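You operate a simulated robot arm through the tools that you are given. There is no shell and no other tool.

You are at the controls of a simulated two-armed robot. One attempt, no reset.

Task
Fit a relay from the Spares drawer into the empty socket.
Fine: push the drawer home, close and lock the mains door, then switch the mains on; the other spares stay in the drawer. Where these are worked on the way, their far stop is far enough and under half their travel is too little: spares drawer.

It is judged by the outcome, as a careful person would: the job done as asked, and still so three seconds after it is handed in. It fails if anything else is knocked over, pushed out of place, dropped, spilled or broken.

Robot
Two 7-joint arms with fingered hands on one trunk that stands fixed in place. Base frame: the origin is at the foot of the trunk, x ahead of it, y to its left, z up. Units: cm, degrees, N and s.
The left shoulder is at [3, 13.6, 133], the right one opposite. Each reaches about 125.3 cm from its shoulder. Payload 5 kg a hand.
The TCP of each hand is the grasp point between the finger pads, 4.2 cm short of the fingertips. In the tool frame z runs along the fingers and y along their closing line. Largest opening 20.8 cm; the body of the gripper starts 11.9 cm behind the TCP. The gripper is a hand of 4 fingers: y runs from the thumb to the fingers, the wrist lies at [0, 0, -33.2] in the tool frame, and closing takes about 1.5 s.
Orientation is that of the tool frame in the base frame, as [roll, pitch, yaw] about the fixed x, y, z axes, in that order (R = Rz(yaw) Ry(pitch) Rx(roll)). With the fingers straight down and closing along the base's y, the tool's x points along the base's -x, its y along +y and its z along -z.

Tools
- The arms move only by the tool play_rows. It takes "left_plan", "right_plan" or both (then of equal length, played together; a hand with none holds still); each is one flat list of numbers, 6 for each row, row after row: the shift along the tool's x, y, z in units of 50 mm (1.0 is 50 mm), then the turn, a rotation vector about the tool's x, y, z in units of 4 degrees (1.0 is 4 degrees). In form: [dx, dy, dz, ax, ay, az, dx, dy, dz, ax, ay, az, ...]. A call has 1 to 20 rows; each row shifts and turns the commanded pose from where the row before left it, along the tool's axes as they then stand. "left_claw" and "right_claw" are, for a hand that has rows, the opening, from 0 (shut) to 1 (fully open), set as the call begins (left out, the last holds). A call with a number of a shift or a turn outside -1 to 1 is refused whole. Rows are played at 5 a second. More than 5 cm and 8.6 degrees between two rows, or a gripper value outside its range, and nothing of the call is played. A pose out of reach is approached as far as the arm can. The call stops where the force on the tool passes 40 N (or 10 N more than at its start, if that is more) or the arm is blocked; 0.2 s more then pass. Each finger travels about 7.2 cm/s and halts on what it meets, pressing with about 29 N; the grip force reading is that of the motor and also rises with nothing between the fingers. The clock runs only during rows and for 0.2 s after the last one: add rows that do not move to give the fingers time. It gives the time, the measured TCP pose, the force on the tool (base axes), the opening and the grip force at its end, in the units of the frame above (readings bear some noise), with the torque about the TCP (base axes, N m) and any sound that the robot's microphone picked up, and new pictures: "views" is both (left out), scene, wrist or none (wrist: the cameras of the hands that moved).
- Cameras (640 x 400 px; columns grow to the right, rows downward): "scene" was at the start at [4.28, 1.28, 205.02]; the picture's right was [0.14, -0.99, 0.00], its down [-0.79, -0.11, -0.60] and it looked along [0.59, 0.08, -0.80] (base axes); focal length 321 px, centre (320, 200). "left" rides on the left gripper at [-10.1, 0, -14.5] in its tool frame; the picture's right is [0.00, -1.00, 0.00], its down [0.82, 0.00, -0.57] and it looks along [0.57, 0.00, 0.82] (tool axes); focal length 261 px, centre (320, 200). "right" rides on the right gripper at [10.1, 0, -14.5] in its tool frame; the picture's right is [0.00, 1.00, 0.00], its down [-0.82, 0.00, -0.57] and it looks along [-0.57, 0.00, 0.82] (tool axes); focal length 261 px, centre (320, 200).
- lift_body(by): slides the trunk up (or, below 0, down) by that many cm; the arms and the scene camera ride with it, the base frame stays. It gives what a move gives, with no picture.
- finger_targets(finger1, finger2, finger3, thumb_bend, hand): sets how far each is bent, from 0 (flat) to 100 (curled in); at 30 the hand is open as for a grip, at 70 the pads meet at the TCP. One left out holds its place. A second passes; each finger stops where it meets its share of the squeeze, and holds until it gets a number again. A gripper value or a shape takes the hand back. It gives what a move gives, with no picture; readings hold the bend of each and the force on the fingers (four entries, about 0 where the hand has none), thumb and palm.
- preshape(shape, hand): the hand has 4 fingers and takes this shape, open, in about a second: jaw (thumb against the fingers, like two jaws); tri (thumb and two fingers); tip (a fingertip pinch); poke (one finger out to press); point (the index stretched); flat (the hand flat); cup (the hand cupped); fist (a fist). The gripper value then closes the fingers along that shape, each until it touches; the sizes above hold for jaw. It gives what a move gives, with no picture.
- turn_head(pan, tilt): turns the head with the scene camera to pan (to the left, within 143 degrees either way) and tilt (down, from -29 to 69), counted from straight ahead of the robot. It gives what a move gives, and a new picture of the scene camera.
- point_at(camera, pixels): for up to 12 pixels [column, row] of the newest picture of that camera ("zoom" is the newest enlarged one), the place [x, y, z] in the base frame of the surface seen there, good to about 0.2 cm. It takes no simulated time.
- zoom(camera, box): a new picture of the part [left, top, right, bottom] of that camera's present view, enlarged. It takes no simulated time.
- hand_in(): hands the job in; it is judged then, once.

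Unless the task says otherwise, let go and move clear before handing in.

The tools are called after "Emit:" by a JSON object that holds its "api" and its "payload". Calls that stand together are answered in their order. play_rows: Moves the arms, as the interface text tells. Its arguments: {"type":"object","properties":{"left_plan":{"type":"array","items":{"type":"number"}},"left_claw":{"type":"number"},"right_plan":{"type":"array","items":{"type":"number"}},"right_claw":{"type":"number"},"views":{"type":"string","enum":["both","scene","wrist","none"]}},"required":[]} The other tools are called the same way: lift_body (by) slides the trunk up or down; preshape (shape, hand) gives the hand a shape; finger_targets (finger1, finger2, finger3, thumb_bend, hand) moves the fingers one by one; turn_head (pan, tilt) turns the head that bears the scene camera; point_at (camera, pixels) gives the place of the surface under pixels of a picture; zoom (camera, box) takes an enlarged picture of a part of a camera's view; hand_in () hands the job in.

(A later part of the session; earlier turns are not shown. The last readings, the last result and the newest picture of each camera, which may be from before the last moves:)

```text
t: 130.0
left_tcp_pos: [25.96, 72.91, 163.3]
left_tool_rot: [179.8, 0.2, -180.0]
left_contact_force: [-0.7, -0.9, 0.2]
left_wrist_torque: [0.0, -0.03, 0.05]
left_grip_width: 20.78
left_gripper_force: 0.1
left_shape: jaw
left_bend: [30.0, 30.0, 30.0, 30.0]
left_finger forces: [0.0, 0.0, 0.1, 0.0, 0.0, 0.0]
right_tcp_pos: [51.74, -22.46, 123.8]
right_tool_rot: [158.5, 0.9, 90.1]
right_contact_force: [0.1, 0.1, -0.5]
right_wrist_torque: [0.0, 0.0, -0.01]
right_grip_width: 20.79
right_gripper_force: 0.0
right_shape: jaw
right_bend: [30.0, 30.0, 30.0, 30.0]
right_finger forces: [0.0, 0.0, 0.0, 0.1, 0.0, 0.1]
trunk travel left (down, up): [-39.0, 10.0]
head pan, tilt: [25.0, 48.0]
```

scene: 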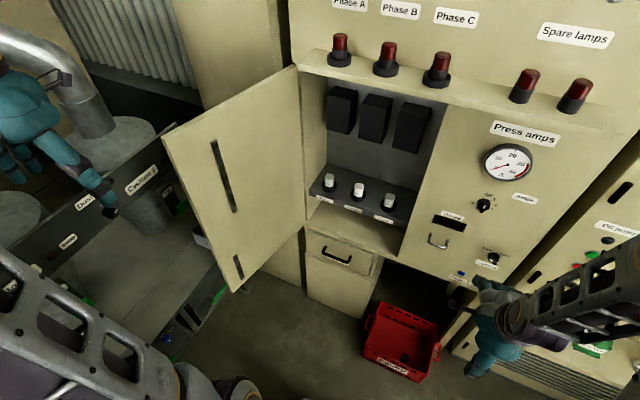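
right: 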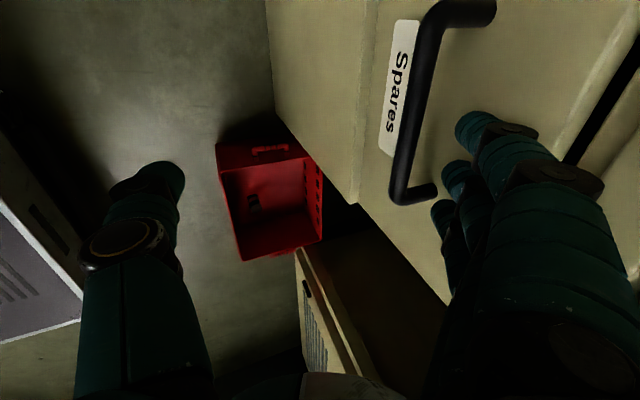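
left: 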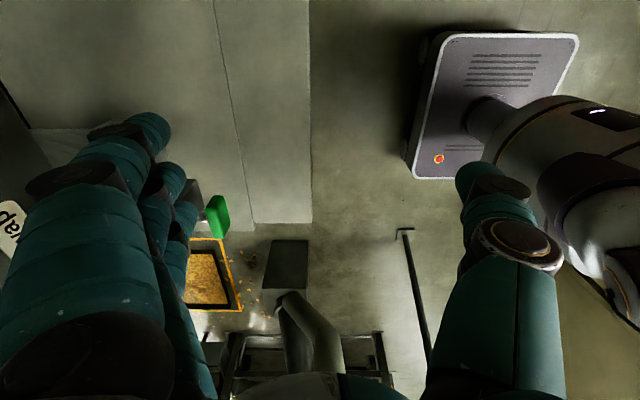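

Everything looks in place: three relays seated, drawer shut. Now I use the left hand's camera to inspect the door's outer face: move a bit forward at y≈74 and turn the hand so its camera looks toward −y.

Emit:
{"api": "play_rows", "payload": {"left_plan": [-0.4, 0.1, 0.452, 0, 0, 0, -0.4, 0.1, 0.452, 0, 0, 0, -0.4, 0.1, 0.452, 0, 0, 0, -0.4, 0.1, 0.452, 0, 0, 0, -0.4, 0.1, 0.452, 0, 0, 0, 0, 0, 0, 0, 0, -1, 0, 0, 0, 0, 0, -1, 0, 0, 0, 0, 0, -1, 0, 0, 0, 0, 0, -1, 0, 0, 0, 0, 0, -1, 0, 0, 0, 0, 0, -1, 0, 0, 0, 0, 0, -1, 0, 0, 0, 0, 0, -1, 0, 0, 0, 0, 0, -1, 0, 0, 0, 0, 0, -1, 0, 0, 0, 0, 0, -1, 0, 0, 0, 0, 0, -1, 0, 0, 0, 0, 0, -1, 0, 0, 0, 0, 0, -1], "views": "both"}}

```text
t: 134.0
left_tcp_pos: [35.79, 75.47, 152.15]
left_tool_rot: [-179.9, 0.1, -123.9]
left_contact_force: [0.5, -0.3, 0.1]
left_wrist_torque: [-0.02, -0.02, 0.0]
left_grip_width: 20.8
left_gripper_force: 0.1
left_shape: jaw
left_bend: [30.0, 30.0, 30.0, 30.0]
left_finger forces: [0.0, 0.0, 0.0, 0.2, 0.1, 0.0]
right_tcp_pos: [51.72, -22.62, 123.69]
right_tool_rot: [158.5, 0.9, 89.9]
right_contact_force: [0.4, -0.3, -0.4]
right_wrist_torque: [-0.03, 0.0, 0.0]
right_grip_width: 20.83
right_gripper_force: 0.1
right_shape: jaw
right_bend: [30.0, 30.0, 30.0, 30.0]
right_finger forces: [0.1, 0.0, 0.0, 0.0, 0.0, 0.0]
trunk travel left (down, up): [-39.0, 10.0]
head pan, tilt: [25.0, 48.0]
```

scene: 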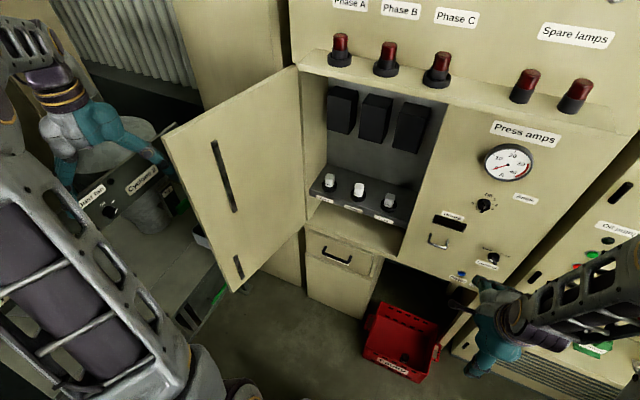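
left: 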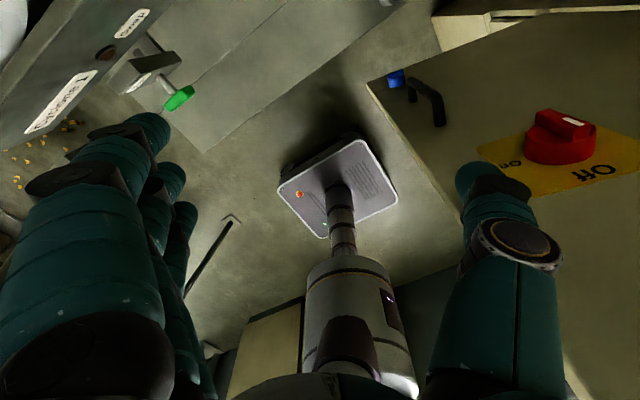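

The outer face shows a red rotary switch on a yellow Off/On plate at (565,140), plus a black handle at (430,95) and something blue at (397,78). I rotate the hand further to see it squarely.

Emit:
{"api": "play_rows", "payload": {"left_plan": [0, 0, 0, 0, 0, -1, 0, 0, 0, 0, 0, -1, 0, 0, 0, 0, 0, -1, 0, 0, 0, 0, 0, -1, 0, 0, 0, 0, 0, -1, 0, 0, 0, 0, 0, -1, 0, 0, 0, 0, 0, -1, 0, 0, 0, 0, 0, -1, 0, 0, 0, 0, 0, -1], "views": "wrist"}}

Emit:
{"api": "zoom", "payload": {"camera": "left", "box": [300, 0, 640, 220]}}

```text
t: 136.0
left_tcp_pos: [35.71, 75.34, 152.11]
left_tool_rot: [-179.9, 0.1, -87.9]
left_contact_force: [-0.9, 0.3, 0.2]
left_wrist_torque: [-0.04, -0.02, 0.02]
left_grip_width: 20.76
left_gripper_force: 0.1
left_shape: jaw
left_bend: [30.0, 30.0, 30.0, 30.0]
left_finger forces: [0.0, 0.0, 0.0, 0.0, 0.1, 0.0]
right_tcp_pos: [51.8, -22.47, 123.82]
right_tool_rot: [158.5, 0.9, 90.0]
right_contact_force: [-0.3, -0.1, -0.3]
right_wrist_torque: [0.02, 0.01, 0.02]
right_grip_width: 20.77
right_gripper_force: 0.0
right_shape: jaw
right_bend: [30.0, 30.0, 30.0, 30.0]
right_finger forces: [0.1, 0.0, 0.0, 0.0, 0.0, 0.0]
trunk travel left (down, up): [-39.0, 10.0]
head pan, tilt: [25.0, 48.0]
```

left: 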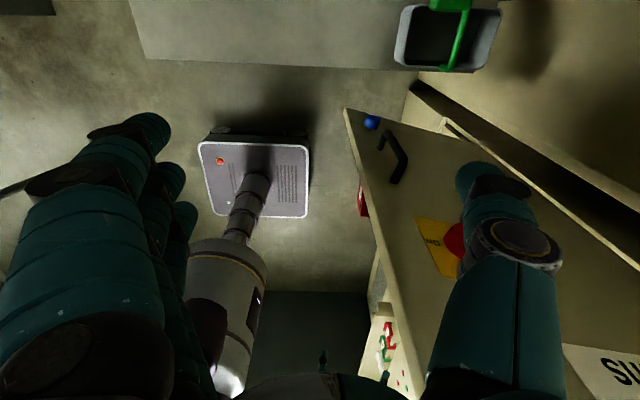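

```text
1.82 times, centred on (470, 110) of left
```

zoom: 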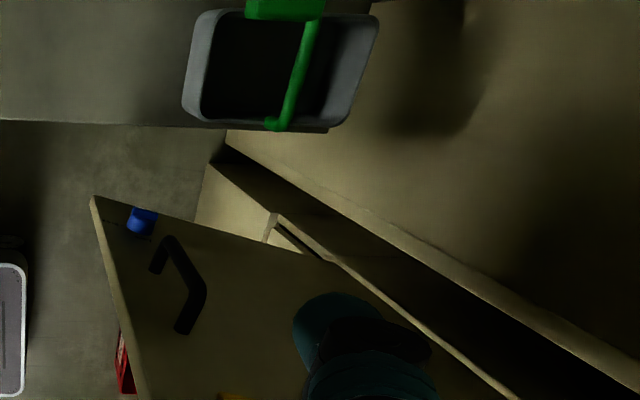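

Emit:
{"api": "point_at", "payload": {"camera": "left", "pixels": [[372, 122], [388, 135], [402, 160], [395, 180], [345, 110], [432, 245], [455, 240], [400, 380], [610, 370], [430, 120], [480, 140]]}}

Emit:
{"api": "zoom", "payload": {"camera": "left", "box": [330, 90, 480, 200]}}

Emit:
{"api": "zoom", "payload": {"camera": "left", "box": [380, 200, 640, 400]}}

```text
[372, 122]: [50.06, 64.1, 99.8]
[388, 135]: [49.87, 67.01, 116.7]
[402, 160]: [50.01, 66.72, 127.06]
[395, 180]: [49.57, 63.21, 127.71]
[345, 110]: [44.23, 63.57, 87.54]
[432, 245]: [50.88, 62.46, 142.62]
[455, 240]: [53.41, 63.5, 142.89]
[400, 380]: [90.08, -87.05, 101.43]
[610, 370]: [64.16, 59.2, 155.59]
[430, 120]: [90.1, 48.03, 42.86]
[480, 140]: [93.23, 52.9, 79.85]
```

```text
3.64 times, centred on (405, 145) of left
```

zoom: 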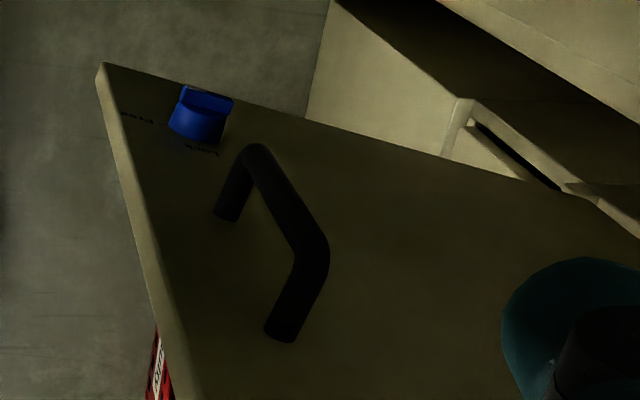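

```text
2.00 times, centred on (510, 300) of left
```

zoom: 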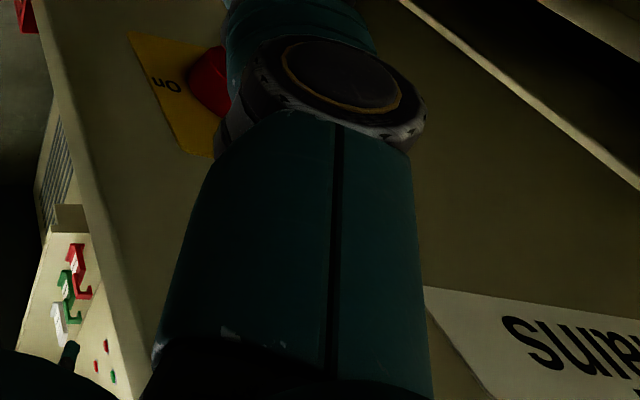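

The door's outer face carries a vertical D-handle (x≈50, z 116–128), a blue lock knob (≈50, 64, z 99.8), the red Off/On switch (≈54, z 143) and a "Mains" label. I'll close the door by pushing its handle with the left thumb; first I lower the left hand on the outer side.

Emit:
{"api": "play_rows", "payload": {"left_plan": [0, 0, 0.867, 0, 0, 0, 0, 0, 0.867, 0, 0, 0, 0, 0, 0.867, 0, 0, 0, 0, 0, 0.867, 0, 0, 0, 0, 0, 0.867, 0, 0, 0, 0, 0, 0.867, 0, 0, 0, 0, 0, 0.867, 0, 0, 0, 0, 0, 0.867, 0, 0, 0, 0, 0, 0.867, 0, 0, 0], "views": "both"}}

Emit:
{"api": "zoom", "payload": {"camera": "left", "box": [300, 60, 640, 300]}}

```text
t: 138.0
left_tcp_pos: [36.15, 75.77, 112.96]
left_tool_rot: [-179.9, 0.1, -88.0]
left_contact_force: [0.6, 0.9, 0.4]
left_wrist_torque: [-0.12, 0.07, 0.03]
left_grip_width: 20.77
left_gripper_force: 0.1
left_shape: jaw
left_bend: [30.0, 30.0, 30.0, 30.0]
left_finger forces: [0.0, 0.0, 0.1, 0.0, 0.0, 0.0]
right_tcp_pos: [51.84, -22.39, 123.82]
right_tool_rot: [158.6, 1.0, 90.0]
right_contact_force: [0.7, 0.5, -0.1]
right_wrist_torque: [-0.1, 0.11, -0.03]
right_grip_width: 20.79
right_gripper_force: 0.1
right_shape: jaw
right_bend: [30.0, 30.0, 30.0, 30.0]
right_finger forces: [0.1, 0.1, 0.0, 0.1, 0.0, 0.0]
trunk travel left (down, up): [-39.0, 10.0]
head pan, tilt: [25.0, 48.0]
```

scene: 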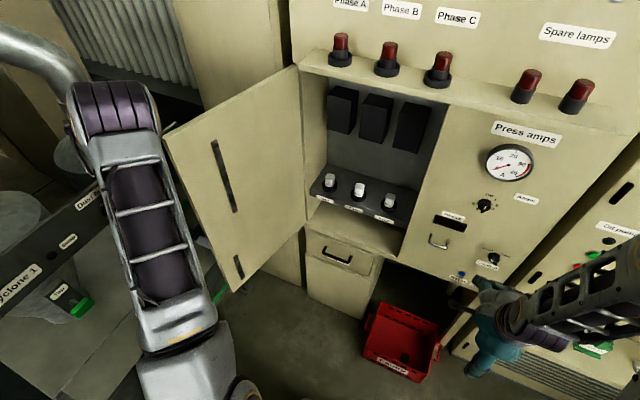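
left: 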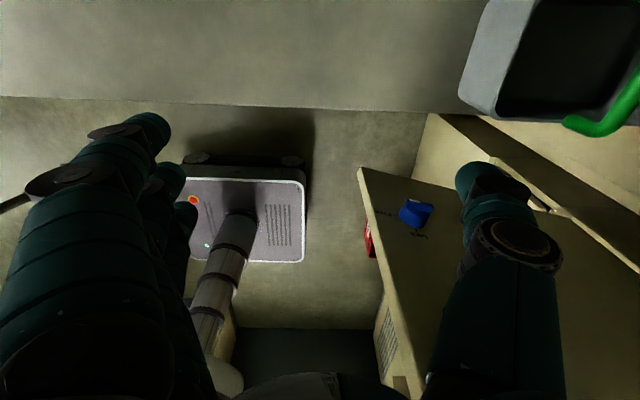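

```text
1.67 times, centred on (470, 180) of left
```

zoom: 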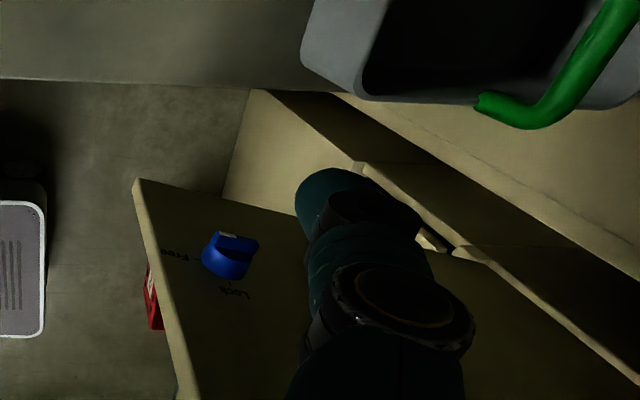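

The blue knob is marked "Free" (toward the free edge) and "Lock" (above it); it now points to Free. I'll check the thumb's position relative to the handle.

Emit:
{"api": "point_at", "payload": {"camera": "left", "pixels": [[475, 175], [490, 190], [515, 240], [500, 300], [480, 350], [430, 370], [415, 212], [365, 172], [445, 330], [420, 300], [560, 300], [600, 320]]}}

```text
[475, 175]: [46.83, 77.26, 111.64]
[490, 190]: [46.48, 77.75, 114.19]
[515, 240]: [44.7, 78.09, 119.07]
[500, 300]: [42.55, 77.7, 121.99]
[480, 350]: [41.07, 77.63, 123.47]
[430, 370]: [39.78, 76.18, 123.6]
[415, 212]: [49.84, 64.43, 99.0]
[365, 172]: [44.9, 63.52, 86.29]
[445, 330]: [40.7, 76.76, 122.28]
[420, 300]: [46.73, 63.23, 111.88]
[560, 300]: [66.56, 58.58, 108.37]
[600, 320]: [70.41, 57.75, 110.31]
```

Thumb centre is near (47, 76, 110–122). I shift +5 cm in x so it lines up with the handle (x≈50), then move −y to push the door, watching force.

Emit:
{"api": "play_rows", "payload": {"left_plan": [0, -0.5, 0, 0, 0, 0, 0, -0.5, 0, 0, 0, 0, 0.4, 0, 0, 0, 0, 0, 0.4, 0, 0, 0, 0, 0, 0.4, 0, 0, 0, 0, 0, 0.3, 0, 0, 0, 0, 0, 0.3, 0, 0, 0, 0, 0, 0.3, 0, 0, 0, 0, 0], "views": "both"}}

```text
t: 139.8
left_tcp_pos: [40.4, 65.54, 113.04]
left_tool_rot: [-179.8, 0.1, -87.6]
left_contact_force: [-4.4, 9.5, -2.1]
left_wrist_torque: [-0.5, -0.08, 0.8]
left_grip_width: 20.8
left_gripper_force: 0.0
left_shape: jaw
left_bend: [30.0, 30.0, 30.0, 30.0]
left_finger forces: [0.1, 0.0, 0.0, 0.0, 9.8, 0.0]
right_tcp_pos: [51.06, -22.3, 124.11]
right_tool_rot: [158.2, 1.0, 90.2]
right_contact_force: [-0.2, -0.3, -0.4]
right_wrist_torque: [0.08, 0.04, 0.02]
right_grip_width: 20.77
right_gripper_force: 0.1
right_shape: jaw
right_bend: [30.0, 30.0, 30.0, 30.0]
right_finger forces: [0.0, 0.0, 0.0, 0.1, 0.0, 0.1]
trunk travel left (down, up): [-39.0, 10.0]
head pan, tilt: [25.0, 48.0]
```

scene: 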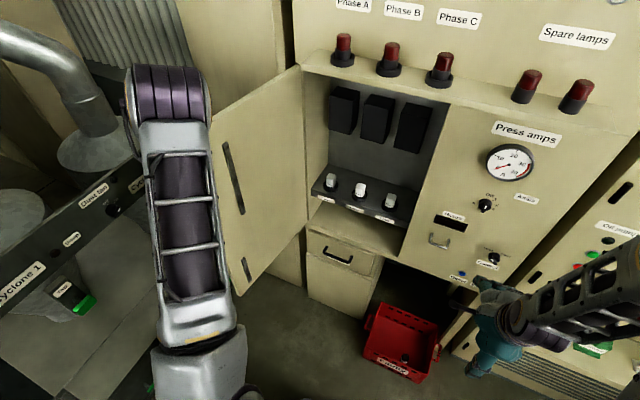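
left: 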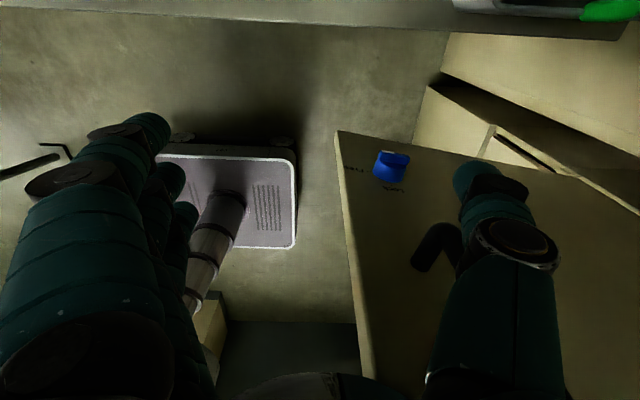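

The thumb is pushing the handle (9.8 N) and the door is starting to swing. I continue −y about 18 cm.

Emit:
{"api": "play_rows", "payload": {"left_plan": [0.36, 0, 0, 0, 0, 0, 0.36, 0, 0, 0, 0, 0, 0.36, 0, 0, 0, 0, 0, 0.36, 0, 0, 0, 0, 0, 0.36, 0, 0, 0, 0, 0, 0.36, 0, 0, 0, 0, 0, 0.36, 0, 0, 0, 0, 0, 0.36, 0, 0, 0, 0, 0, 0.36, 0, 0, 0, 0, 0, 0.36, 0, 0, 0, 0, 0], "views": "both"}}

```text
t: 140.4
left_tcp_pos: [39.71, 62.6, 113.23]
left_tool_rot: [179.8, 0.4, -86.7]
left_contact_force: [-0.4, 0.8, 0.1]
left_wrist_torque: [-0.03, -0.08, 0.09]
left_grip_width: 20.8
left_gripper_force: 0.0
left_shape: jaw
left_bend: [30.0, 30.0, 30.0, 30.0]
left_finger forces: [0.0, 0.1, 0.0, 0.1, 1.1, 0.1]
right_tcp_pos: [51.2, -22.92, 124.36]
right_tool_rot: [158.1, 1.0, 89.8]
right_contact_force: [0.7, -0.2, -1.5]
right_wrist_torque: [0.07, 0.14, 0.01]
right_grip_width: 20.8
right_gripper_force: 0.1
right_shape: jaw
right_bend: [30.0, 30.0, 30.0, 30.0]
right_finger forces: [0.1, 0.0, 0.0, 0.0, 0.0, 0.0]
trunk travel left (down, up): [-39.0, 10.0]
head pan, tilt: [25.0, 48.0]
stopped in row 2 (left hand): the force on the tool passed its limit at 42 N (the readings are from after the stop); the commanded pose is now the measured one
```

scene: 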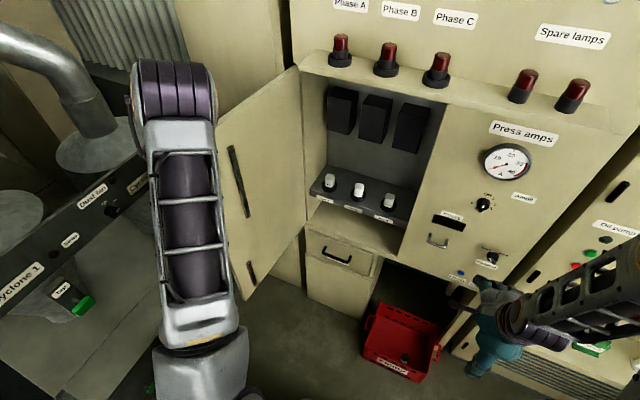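
left: 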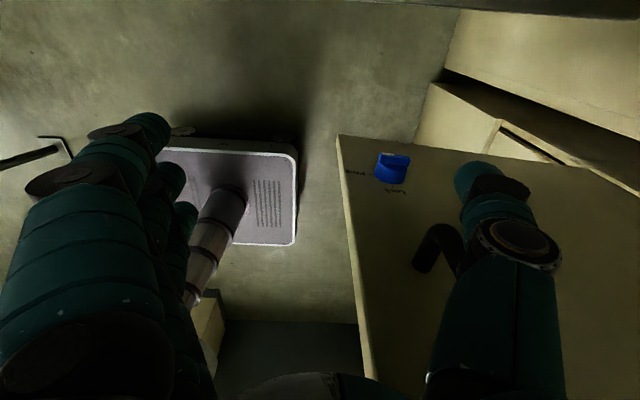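

Pushing at that speed hit the 42 N limit, so I'll go slower (0.8 cm per row).

Emit:
{"api": "play_rows", "payload": {"left_plan": [0.1, 0, 0, 0, 0, 0, 0.14, 0, 0, 0, 0, 0, 0.16, 0, 0, 0, 0, 0, 0.16, 0, 0, 0, 0, 0, 0.16, 0, 0, 0, 0, 0, 0.16, 0, 0, 0, 0, 0, 0.16, 0, 0, 0, 0, 0, 0.16, 0, 0, 0, 0, 0, 0.16, 0, 0, 0, 0, 0, 0.16, 0, 0, 0, 0, 0, 0.16, 0, 0, 0, 0, 0, 0.16, 0, 0, 0, 0, 0, 0.16, 0, 0, 0, 0, 0, 0.16, 0, 0, 0, 0, 0], "views": "both"}}

```text
t: 141.6
left_tcp_pos: [39.32, 59.46, 113.34]
left_tool_rot: [179.7, 0.5, -86.4]
left_contact_force: [-0.9, -0.1, -0.8]
left_wrist_torque: [0.02, -0.04, 0.01]
left_grip_width: 20.8
left_gripper_force: 0.1
left_shape: jaw
left_bend: [30.0, 30.0, 30.0, 30.0]
left_finger forces: [0.0, 0.0, 0.1, 0.0, 0.3, 0.0]
right_tcp_pos: [51.1, -22.82, 124.31]
right_tool_rot: [158.0, 0.8, 89.9]
right_contact_force: [0.9, -1.1, 0.0]
right_wrist_torque: [0.01, 0.11, 0.02]
right_grip_width: 20.78
right_gripper_force: 0.1
right_shape: jaw
right_bend: [30.0, 30.0, 30.0, 30.0]
right_finger forces: [0.1, 0.0, 0.1, 0.1, 0.0, 0.1]
trunk travel left (down, up): [-39.0, 10.0]
head pan, tilt: [25.0, 48.0]
stopped in row 6 (left hand): the force on the tool passed its limit at 41 N (the readings are from after the stop); the commanded pose is now the measured one
```

scene: 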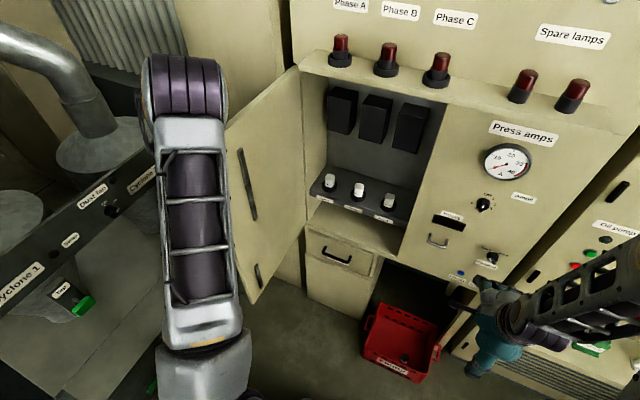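
left: 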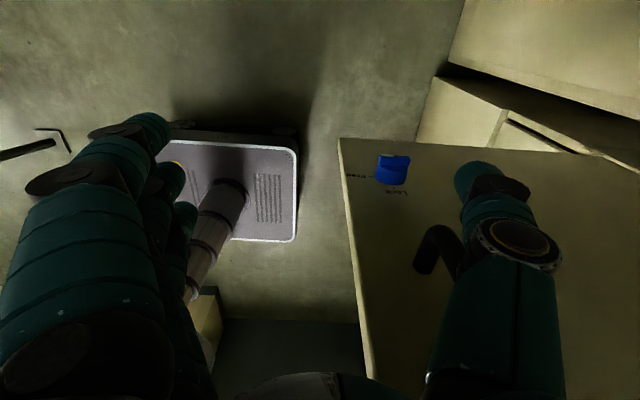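

Still hitting ~41 N at 4 cm/s, though the door moves each time. I'll go at 2 cm/s.

Emit:
{"api": "play_rows", "payload": {"left_plan": [0.06, 0, 0, 0, 0, 0, 0.08, 0, 0, 0, 0, 0, 0.08, 0, 0, 0, 0, 0, 0.08, 0, 0, 0, 0, 0, 0.08, 0, 0, 0, 0, 0, 0.08, 0, 0, 0, 0, 0, 0.08, 0, 0, 0, 0, 0, 0.08, 0, 0, 0, 0, 0, 0.08, 0, 0, 0, 0, 0, 0.08, 0, 0, 0, 0, 0, 0.08, 0, 0, 0, 0, 0, 0.08, 0, 0, 0, 0, 0, 0.08, 0, 0, 0, 0, 0, 0.08, 0, 0, 0, 0, 0, 0.08, 0, 0, 0, 0, 0, 0.08, 0, 0, 0, 0, 0, 0.08, 0, 0, 0, 0, 0, 0.08, 0, 0, 0, 0, 0, 0.08, 0, 0, 0, 0, 0, 0.08, 0, 0, 0, 0, 0], "views": "scene"}}

```text
t: 145.8
left_tcp_pos: [40.26, 51.33, 113.29]
left_tool_rot: [180.0, 0.5, -87.0]
left_contact_force: [-11.0, 14.2, 0.7]
left_wrist_torque: [-1.09, -0.76, 1.06]
left_grip_width: 20.79
left_gripper_force: 0.1
left_shape: jaw
left_bend: [30.0, 30.0, 30.0, 30.0]
left_finger forces: [0.1, 0.0, 0.0, 0.0, 15.5, 0.0]
right_tcp_pos: [51.09, -22.83, 124.07]
right_tool_rot: [158.0, 0.8, 89.9]
right_contact_force: [0.0, 0.8, 0.5]
right_wrist_torque: [0.02, -0.02, 0.0]
right_grip_width: 20.79
right_gripper_force: 0.1
right_shape: jaw
right_bend: [30.0, 30.0, 30.0, 30.0]
right_finger forces: [0.0, 0.0, 0.1, 0.0, 0.1, 0.0]
trunk travel left (down, up): [-39.0, 10.0]
head pan, tilt: [25.0, 48.0]
```

scene: 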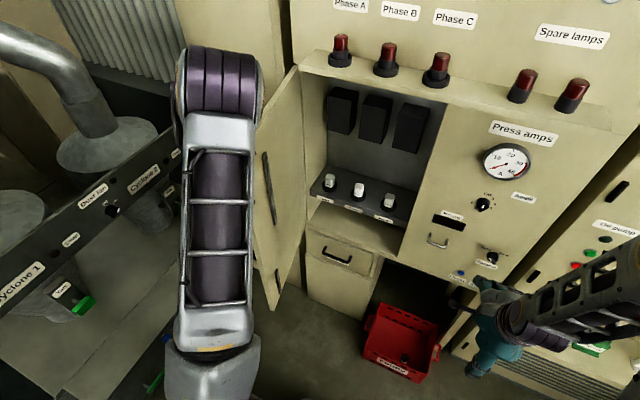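

2 cm/s works (18 N). I continue with a slight +x component to stay centred on the handle as the door follows its arc.

Emit:
{"api": "play_rows", "payload": {"left_plan": [0.08, -0.06, 0, 0, 0, 0, 0.1, -0.06, 0, 0, 0, 0, 0.1, -0.04, 0, 0, 0, 0, 0.1, -0.04, 0, 0, 0, 0, 0.1, -0.03, 0, 0, 0, 0, 0.1, -0.03, 0, 0, 0, 0, 0.1, -0.02, 0, 0, 0, 0, 0.1, -0.02, 0, 0, 0, 0, 0.1, -0.02, 0, 0, 0, 0, 0.1, -0.02, 0, 0, 0, 0, 0.1, -0.02, 0, 0, 0, 0, 0.1, -0.02, 0, 0, 0, 0, 0.1, -0.02, 0, 0, 0, 0, 0.1, -0.02, 0, 0, 0, 0, 0.1, -0.02, 0, 0, 0, 0, 0.1, -0.02, 0, 0, 0, 0, 0.1, -0.02, 0, 0, 0, 0, 0.1, -0.02, 0, 0, 0, 0, 0.1, -0.02, 0, 0, 0, 0, 0.1, -0.02, 0, 0, 0, 0], "views": "both"}}

```text
t: 147.5
left_tcp_pos: [41.32, 47.34, 112.93]
left_tool_rot: [179.2, 0.2, -87.1]
left_contact_force: [-41.6, -9.8, 18.4]
left_wrist_torque: [0.95, -6.88, -1.58]
left_grip_width: 20.8
left_gripper_force: 0.0
left_shape: jaw
left_bend: [30.0, 30.0, 30.0, 30.0]
left_finger forces: [0.0, 0.0, 0.0, 0.0, 0.1, 38.1]
right_tcp_pos: [51.26, -22.8, 124.14]
right_tool_rot: [158.2, 0.7, 89.8]
right_contact_force: [0.3, 0.0, 0.5]
right_wrist_torque: [0.02, -0.04, 0.04]
right_grip_width: 20.79
right_gripper_force: 0.1
right_shape: jaw
right_bend: [30.0, 30.0, 30.0, 30.0]
right_finger forces: [0.1, 0.0, 0.0, 0.1, 0.0, 0.0]
trunk travel left (down, up): [-39.0, 10.0]
head pan, tilt: [25.0, 48.0]
stopped in row 8 (left hand): the force on the tool passed its limit at 44 N (the readings are from after the stop); the commanded pose is now the measured one
```

scene: 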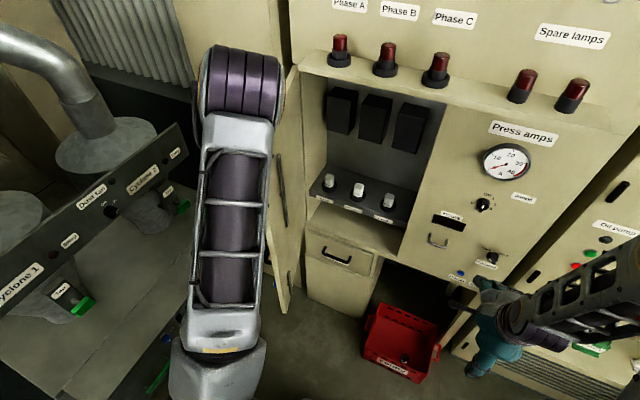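
left: 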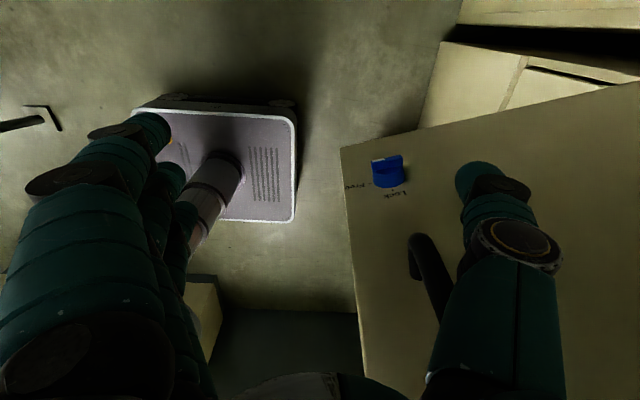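

The thumb slipped past the handle and now the palm presses the handle's top (38 N). I'll back off in +y, shift toward the free edge, and push on the narrow strip between handle and edge instead.

Emit:
{"api": "play_rows", "payload": {"left_plan": [0, 0.12, 0, 0, 0, 0, -0.3, 0.1, 0, 0, 0, 0, -0.6, 0, 0, 0, 0, 0, -0.6, 0, 0, 0, 0, 0, -0.4, 0.3, 0, 0, 0, 0, 0, 0.6, 0, 0, 0, 0], "views": "both"}}

Emit:
{"api": "point_at", "payload": {"camera": "left", "pixels": [[345, 150], [385, 170], [420, 260], [415, 240], [360, 300], [475, 175], [510, 240], [560, 150], [600, 110]]}}

```text
t: 148.9
left_tcp_pos: [36.26, 56.89, 112.91]
left_tool_rot: [179.4, 0.4, -87.1]
left_contact_force: [-0.4, -0.3, 0.4]
left_wrist_torque: [-0.01, -0.02, -0.01]
left_grip_width: 20.8
left_gripper_force: 0.0
left_shape: jaw
left_bend: [30.0, 30.0, 30.0, 30.0]
left_finger forces: [0.0, 0.1, 0.0, 0.1, 0.1, 0.0]
right_tcp_pos: [51.69, -22.66, 123.82]
right_tool_rot: [158.5, 0.8, 89.8]
right_contact_force: [0.3, -0.1, 0.1]
right_wrist_torque: [0.02, -0.07, -0.01]
right_grip_width: 20.76
right_gripper_force: 0.0
right_shape: jaw
right_bend: [30.0, 30.0, 30.0, 30.0]
right_finger forces: [0.0, 0.0, 0.1, 0.0, 0.1, 0.1]
trunk travel left (down, up): [-39.0, 10.0]
head pan, tilt: [25.0, 48.0]
```

scene: 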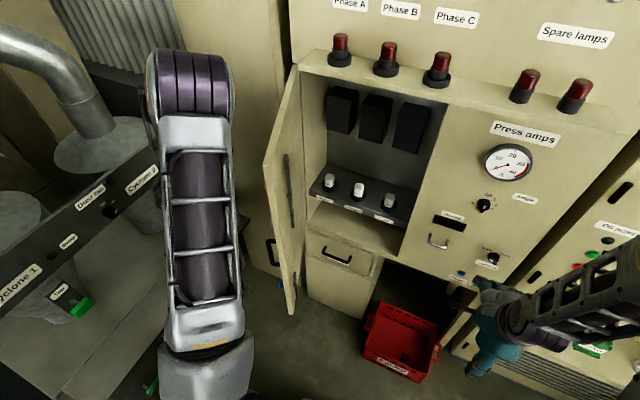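
left: 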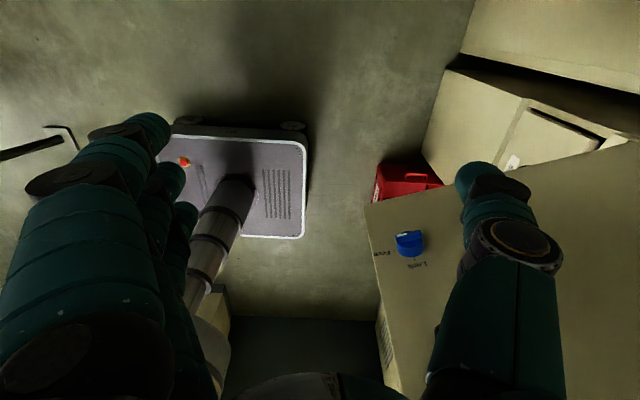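

```text
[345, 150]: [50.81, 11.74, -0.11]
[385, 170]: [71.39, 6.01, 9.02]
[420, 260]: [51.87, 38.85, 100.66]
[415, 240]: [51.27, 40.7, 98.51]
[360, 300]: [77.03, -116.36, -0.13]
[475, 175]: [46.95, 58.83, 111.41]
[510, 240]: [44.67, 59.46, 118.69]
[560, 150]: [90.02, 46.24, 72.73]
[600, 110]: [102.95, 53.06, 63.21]
```

The door kept swinging: the blue knob is now at (51.3, 40.7), about 72° open. I bring the thumb to the strip near the free edge (−y 12.5 cm free travel), then push slowly along the arc.

Emit:
{"api": "play_rows", "payload": {"left_plan": [0.4, 0, 0, 0, 0, 0, 0.4, 0, 0, 0, 0, 0, 0.4, 0, 0, 0, 0, 0, 0.4, 0, 0, 0, 0, 0, 0.4, 0, 0, 0, 0, 0, 0.3, 0, 0, 0, 0, 0, 0.1, 0, 0, 0, 0, 0, 0.1, -0.02, 0, 0, 0, 0, 0.1, -0.03, 0, 0, 0, 0, 0.1, -0.04, 0, 0, 0, 0, 0.1, -0.04, 0, 0, 0, 0, 0.1, -0.04, 0, 0, 0, 0, 0.1, -0.04, 0, 0, 0, 0, 0.1, -0.04, 0, 0, 0, 0, 0.1, -0.04, 0, 0, 0, 0, 0.1, -0.04, 0, 0, 0, 0, 0.1, -0.04, 0, 0, 0, 0, 0.1, -0.05, 0, 0, 0, 0, 0.1, -0.05, 0, 0, 0, 0, 0.1, -0.05, 0, 0, 0, 0], "views": "both"}}

```text
t: 153.1
left_tcp_pos: [39.77, 38.42, 112.61]
left_tool_rot: [179.3, 0.4, -87.0]
left_contact_force: [0.9, -1.6, 0.0]
left_wrist_torque: [0.01, 0.01, 0.03]
left_grip_width: 20.8
left_gripper_force: 0.0
left_shape: jaw
left_bend: [30.0, 30.0, 30.0, 30.0]
left_finger forces: [0.0, 0.1, 0.1, 0.0, 0.0, 0.1]
right_tcp_pos: [51.86, -22.74, 123.84]
right_tool_rot: [158.5, 0.8, 89.9]
right_contact_force: [0.0, 0.3, 0.1]
right_wrist_torque: [0.06, 0.04, -0.01]
right_grip_width: 20.79
right_gripper_force: 0.1
right_shape: jaw
right_bend: [30.0, 30.0, 30.0, 30.0]
right_finger forces: [0.0, 0.0, 0.0, 0.0, 0.0, 0.0]
trunk travel left (down, up): [-39.0, 10.0]
head pan, tilt: [25.0, 48.0]
```

scene: 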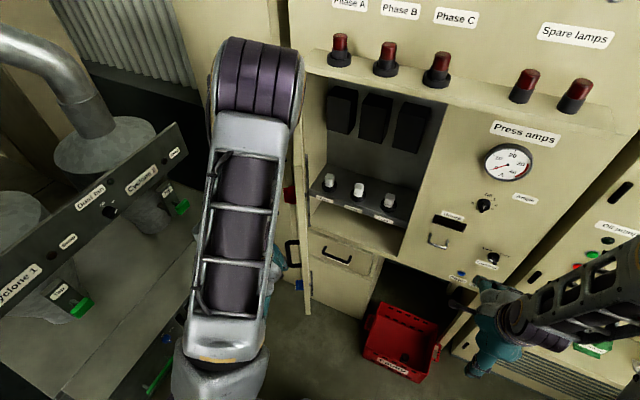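
left: 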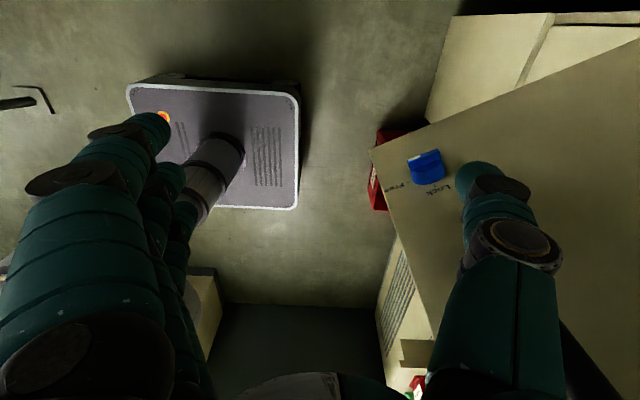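

Emit:
{"api": "point_at", "payload": {"camera": "left", "pixels": [[425, 165], [375, 150], [430, 250], [560, 120], [475, 175]]}}

Emit:
{"api": "zoom", "payload": {"camera": "scene", "box": [240, 60, 360, 320]}}

```text
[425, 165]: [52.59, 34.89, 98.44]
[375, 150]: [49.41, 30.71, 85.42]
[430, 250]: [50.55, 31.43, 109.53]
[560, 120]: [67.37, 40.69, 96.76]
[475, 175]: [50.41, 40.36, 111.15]
```

```text
1.54 times, centred on (300, 190) of scene
```

zoom: 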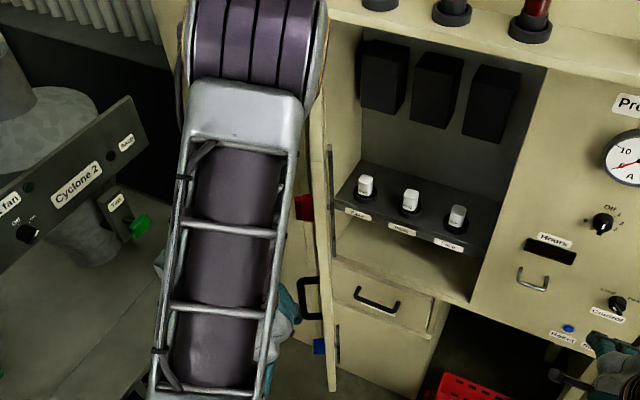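

Door is at about 61° open now (drifting ahead of the thumb). I follow: approach to the strip near the edge, then push along the arc slowly.

Emit:
{"api": "play_rows", "payload": {"left_plan": [0.4, 0.05, 0, 0, 0, 0, 0.4, 0.02, 0, 0, 0, 0, 0.4, 0, 0, 0, 0, 0, 0.12, -0.06, 0, 0, 0, 0, 0.12, -0.08, 0, 0, 0, 0, 0.12, -0.09, 0, 0, 0, 0, 0.12, -0.09, 0, 0, 0, 0, 0.12, -0.09, 0, 0, 0, 0, 0.12, -0.09, 0, 0, 0, 0, 0.12, -0.09, 0, 0, 0, 0, 0.12, -0.1, 0, 0, 0, 0, 0.12, -0.1, 0, 0, 0, 0, 0.12, -0.1, 0, 0, 0, 0, 0.12, -0.1, 0, 0, 0, 0, 0.12, -0.1, 0, 0, 0, 0, 0.12, -0.1, 0, 0, 0, 0, 0.12, -0.11, 0, 0, 0, 0, 0.12, -0.11, 0, 0, 0, 0, 0.12, -0.11, 0, 0, 0, 0, 0.12, -0.11, 0, 0, 0, 0], "views": "both"}}

```text
t: 157.3
left_tcp_pos: [48.42, 22.87, 112.45]
left_tool_rot: [179.4, 0.4, -86.9]
left_contact_force: [-0.1, 0.2, -0.9]
left_wrist_torque: [0.0, -0.01, -0.02]
left_grip_width: 20.78
left_gripper_force: 0.1
left_shape: jaw
left_bend: [30.0, 30.0, 30.0, 30.0]
left_finger forces: [0.0, 0.0, 0.1, 0.0, 0.0, 0.0]
right_tcp_pos: [51.87, -22.71, 123.82]
right_tool_rot: [158.5, 0.9, 89.9]
right_contact_force: [0.1, -0.4, -0.1]
right_wrist_torque: [0.02, 0.02, 0.01]
right_grip_width: 20.77
right_gripper_force: 0.1
right_shape: jaw
right_bend: [30.0, 30.0, 30.0, 30.0]
right_finger forces: [0.0, 0.0, 0.0, 0.0, 0.1, 0.0]
trunk travel left (down, up): [-39.0, 10.0]
head pan, tilt: [25.0, 48.0]
```

scene: 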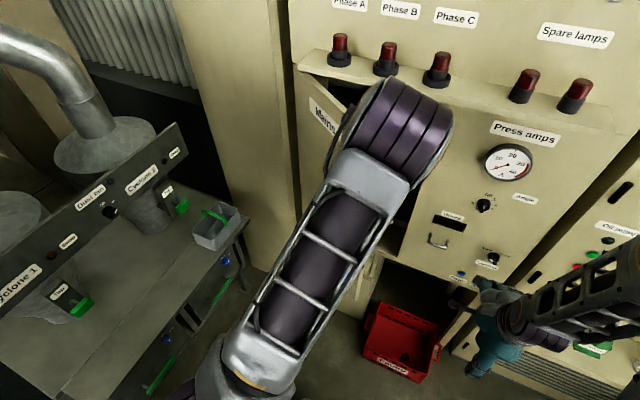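
left: 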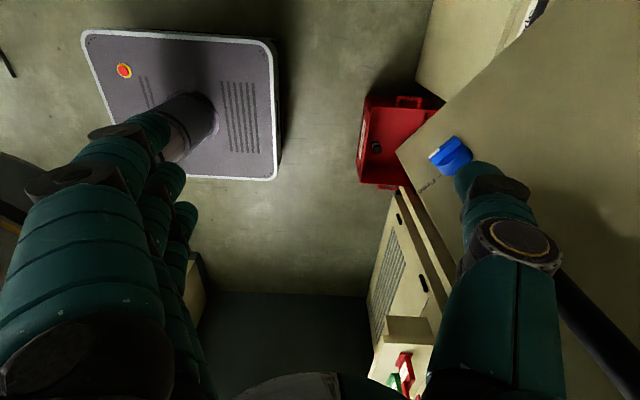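

Emit:
{"api": "point_at", "payload": {"camera": "left", "pixels": [[452, 155], [400, 155], [560, 60], [580, 150], [600, 330], [475, 175], [425, 200]]}}

```text
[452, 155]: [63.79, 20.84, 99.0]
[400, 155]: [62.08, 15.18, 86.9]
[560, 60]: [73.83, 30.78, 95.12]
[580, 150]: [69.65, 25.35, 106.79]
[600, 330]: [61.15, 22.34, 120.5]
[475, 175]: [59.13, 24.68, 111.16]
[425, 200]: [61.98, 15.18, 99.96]
```

The door is at ~37° with the handle in front of the thumb. I keep pushing along the arc (mostly +x now).

Emit:
{"api": "play_rows", "payload": {"left_plan": [0.08, -0.12, 0, 0, 0, 0, 0.08, -0.12, 0, 0, 0, 0, 0.08, -0.12, 0, 0, 0, 0, 0.08, -0.12, 0, 0, 0, 0, 0.08, -0.12, 0, 0, 0, 0, 0.08, -0.12, 0, 0, 0, 0, 0.08, -0.12, 0, 0, 0, 0, 0.08, -0.12, 0, 0, 0, 0, 0.08, -0.12, 0, 0, 0, 0, 0.08, -0.12, 0, 0, 0, 0, 0.07, -0.13, 0, 0, 0, 0, 0.07, -0.13, 0, 0, 0, 0, 0.07, -0.13, 0, 0, 0, 0, 0.07, -0.13, 0, 0, 0, 0, 0.07, -0.13, 0, 0, 0, 0, 0.07, -0.13, 0, 0, 0, 0, 0.07, -0.13, 0, 0, 0, 0, 0.07, -0.13, 0, 0, 0, 0], "views": "both"}}

Emit:
{"api": "point_at", "payload": {"camera": "left", "pixels": [[475, 175], [452, 155], [560, 60], [580, 150], [425, 200]]}}

```text
t: 161.1
left_tcp_pos: [59.79, 16.76, 112.26]
left_tool_rot: [179.2, 0.4, -87.2]
left_contact_force: [0.6, -0.1, -0.5]
left_wrist_torque: [0.03, 0.02, 0.01]
left_grip_width: 20.8
left_gripper_force: 0.1
left_shape: jaw
left_bend: [30.0, 30.0, 30.0, 30.0]
left_finger forces: [0.0, 0.1, 0.0, 0.1, 0.0, 0.0]
right_tcp_pos: [51.9, -22.7, 123.74]
right_tool_rot: [158.5, 0.9, 89.9]
right_contact_force: [0.3, -0.3, 0.8]
right_wrist_torque: [-0.01, -0.01, -0.01]
right_grip_width: 20.78
right_gripper_force: 0.1
right_shape: jaw
right_bend: [30.0, 30.0, 30.0, 30.0]
right_finger forces: [0.0, 0.0, 0.0, 0.0, 0.0, 0.0]
trunk travel left (down, up): [-39.0, 10.0]
head pan, tilt: [25.0, 48.0]
```

scene: 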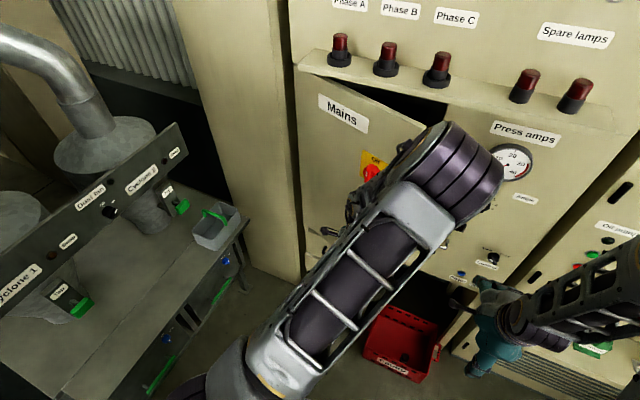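
left: 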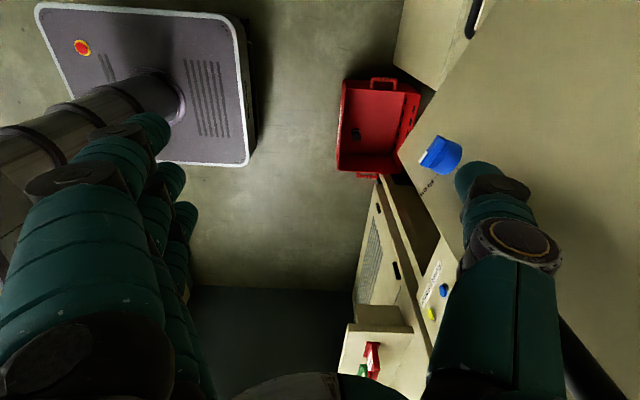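

```text
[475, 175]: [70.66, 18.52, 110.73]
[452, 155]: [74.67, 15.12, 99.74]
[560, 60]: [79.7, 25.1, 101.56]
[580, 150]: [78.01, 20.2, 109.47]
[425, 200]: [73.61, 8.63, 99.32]
```

Door at ~20°. I continue pushing it shut slowly along (+x, slightly −y).

Emit:
{"api": "play_rows", "payload": {"left_plan": [0.05, -0.12, 0, 0, 0, 0, 0.05, -0.12, 0, 0, 0, 0, 0.05, -0.12, 0, 0, 0, 0, 0.05, -0.12, 0, 0, 0, 0, 0.05, -0.12, 0, 0, 0, 0, 0.05, -0.12, 0, 0, 0, 0, 0.05, -0.12, 0, 0, 0, 0, 0.04, -0.12, 0, 0, 0, 0, 0.04, -0.12, 0, 0, 0, 0, 0.04, -0.12, 0, 0, 0, 0, 0.04, -0.12, 0, 0, 0, 0, 0.04, -0.12, 0, 0, 0, 0, 0.04, -0.12, 0, 0, 0, 0, 0.03, -0.12, 0, 0, 0, 0, 0.03, -0.12, 0, 0, 0, 0, 0.03, -0.12, 0, 0, 0, 0], "views": "both"}}

Emit:
{"api": "point_at", "payload": {"camera": "left", "pixels": [[475, 175], [452, 155], [560, 60], [580, 150], [425, 200]]}}

```text
t: 164.5
left_tcp_pos: [69.66, 13.82, 112.2]
left_tool_rot: [179.3, 0.4, -87.1]
left_contact_force: [-0.1, -0.4, -0.3]
left_wrist_torque: [0.0, -0.01, 0.01]
left_grip_width: 20.79
left_gripper_force: 0.0
left_shape: jaw
left_bend: [30.0, 30.0, 30.0, 30.0]
left_finger forces: [0.1, 0.0, 0.0, 0.1, 0.0, 0.0]
right_tcp_pos: [51.89, -22.52, 123.75]
right_tool_rot: [158.4, 1.0, 89.9]
right_contact_force: [-0.2, 0.3, -0.5]
right_wrist_torque: [0.02, 0.0, 0.04]
right_grip_width: 20.79
right_gripper_force: 0.0
right_shape: jaw
right_bend: [30.0, 30.0, 30.0, 30.0]
right_finger forces: [0.0, 0.1, 0.1, 0.1, 0.0, 0.0]
trunk travel left (down, up): [-39.0, 10.0]
head pan, tilt: [25.0, 48.0]
```

scene: 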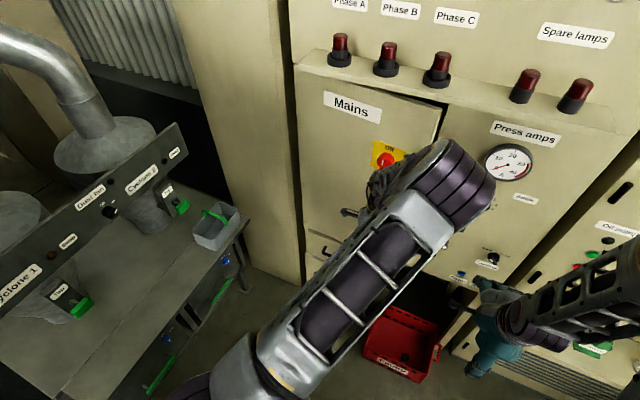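
left: 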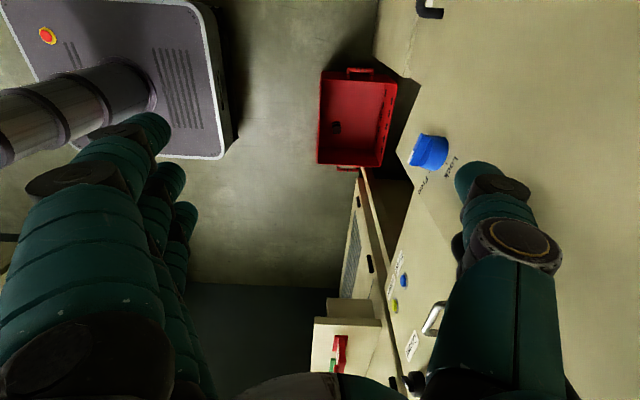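

```text
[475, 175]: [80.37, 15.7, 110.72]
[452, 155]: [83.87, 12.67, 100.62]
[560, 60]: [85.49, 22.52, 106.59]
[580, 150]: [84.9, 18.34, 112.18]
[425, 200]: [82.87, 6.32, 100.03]
```

About 9° left. I keep pushing +x until it closes (force stop expected).

Emit:
{"api": "play_rows", "payload": {"left_plan": [0.02, -0.1, 0, 0, 0, 0, 0.02, -0.1, 0, 0, 0, 0, 0.02, -0.1, 0, 0, 0, 0, 0.02, -0.1, 0, 0, 0, 0, 0.02, -0.1, 0, 0, 0, 0, 0.02, -0.1, 0, 0, 0, 0, 0.02, -0.1, 0, 0, 0, 0, 0.02, -0.1, 0, 0, 0, 0, 0.01, -0.1, 0, 0, 0, 0, 0, -0.1, 0, 0, 0, 0, 0, -0.1, 0, 0, 0, 0, 0, -0.1, 0, 0, 0, 0, 0, -0.1, 0, 0, 0, 0, 0, -0.1, 0, 0, 0, 0, 0, -0.1, 0, 0, 0, 0], "views": "both"}}

Emit:
{"api": "point_at", "payload": {"camera": "left", "pixels": [[475, 175], [452, 155], [560, 60], [580, 150], [425, 200]]}}

```text
t: 167.7
left_tcp_pos: [77.15, 13.4, 112.0]
left_tool_rot: [179.2, 0.3, -87.0]
left_contact_force: [-6.2, -1.1, 1.7]
left_wrist_torque: [0.03, -0.05, -0.08]
left_grip_width: 20.78
left_gripper_force: 0.2
left_shape: jaw
left_bend: [30.0, 30.0, 30.0, 31.0]
left_finger forces: [0.0, 0.0, 0.0, 0.0, 6.5, 0.0]
right_tcp_pos: [51.76, -22.67, 123.88]
right_tool_rot: [158.5, 0.9, 89.8]
right_contact_force: [-0.9, -0.3, -0.3]
right_wrist_torque: [-0.02, 0.0, -0.01]
right_grip_width: 20.78
right_gripper_force: 0.0
right_shape: jaw
right_bend: [30.0, 30.0, 30.0, 30.0]
right_finger forces: [0.0, 0.1, 0.0, 0.0, 0.0, 0.0]
trunk travel left (down, up): [-39.0, 10.0]
head pan, tilt: [25.0, 48.0]
```

scene: 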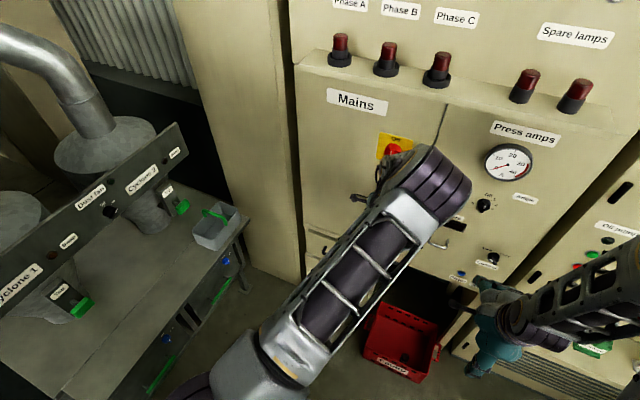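
left: 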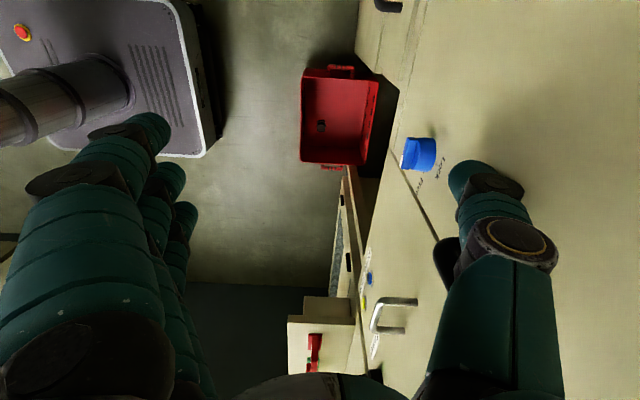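

```text
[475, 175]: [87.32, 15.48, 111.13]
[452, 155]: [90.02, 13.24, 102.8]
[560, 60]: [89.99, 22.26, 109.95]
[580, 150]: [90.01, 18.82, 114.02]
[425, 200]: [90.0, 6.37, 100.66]
```

The door is shut flush (face x 90.0). I back the left hand away from it and move it to the left, then check whether the door stays closed.

Emit:
{"api": "play_rows", "payload": {"left_plan": [0, 0.3, 0, 0, 0, 0, 0, 0.6, 0, 0, 0, 0, 0, 0.8, 0, 0, 0, 0, 0, 0.8, 0, 0, 0, 0, 0, 0.8, 0, 0, 0, 0, -0.4, 0.6, 0, 0, 0, 0, -0.8, 0.2, 0, 0, 0, 0, -0.8, 0, 0, 0, 0, 0, -0.8, 0, 0, 0, 0, 0, -0.8, 0, 0, 0, 0, 0, -0.8, 0, 0, 0, 0, 0, -0.8, 0, 0, 0, 0, 0, -0.8, 0, 0, 0, 0, 0], "views": "scene"}}

Emit:
{"api": "zoom", "payload": {"camera": "scene", "box": [290, 80, 490, 290]}}

```text
t: 170.5
left_tcp_pos: [55.4, 42.33, 112.41]
left_tool_rot: [179.3, 0.3, -87.1]
left_contact_force: [0.2, 0.4, -0.6]
left_wrist_torque: [-0.05, 0.06, 0.03]
left_grip_width: 20.77
left_gripper_force: 0.0
left_shape: jaw
left_bend: [30.0, 30.0, 30.0, 30.0]
left_finger forces: [0.0, 0.0, 0.0, 0.0, 0.1, 0.0]
right_tcp_pos: [51.73, -22.45, 123.85]
right_tool_rot: [158.5, 1.0, 89.8]
right_contact_force: [0.2, 0.6, 0.0]
right_wrist_torque: [-0.1, 0.0, -0.04]
right_grip_width: 20.79
right_gripper_force: 0.1
right_shape: jaw
right_bend: [30.0, 30.0, 30.0, 30.0]
right_finger forces: [0.0, 0.0, 0.0, 0.0, 0.0, 0.0]
trunk travel left (down, up): [-39.0, 10.0]
head pan, tilt: [25.0, 48.0]
```

scene: 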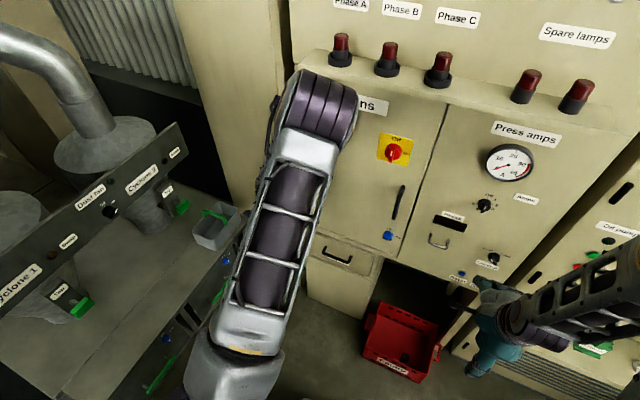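

```text
1.90 times, centred on (390, 185) of scene
```

zoom: 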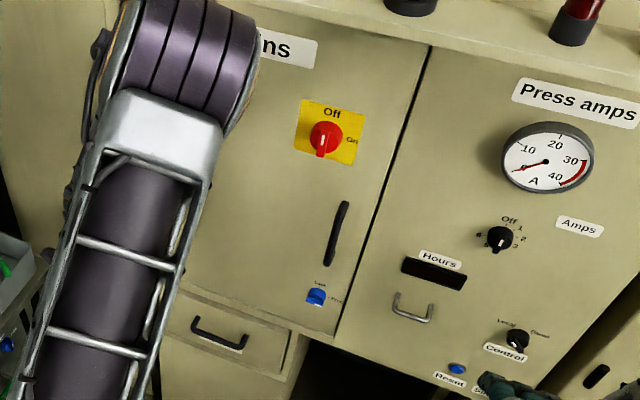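

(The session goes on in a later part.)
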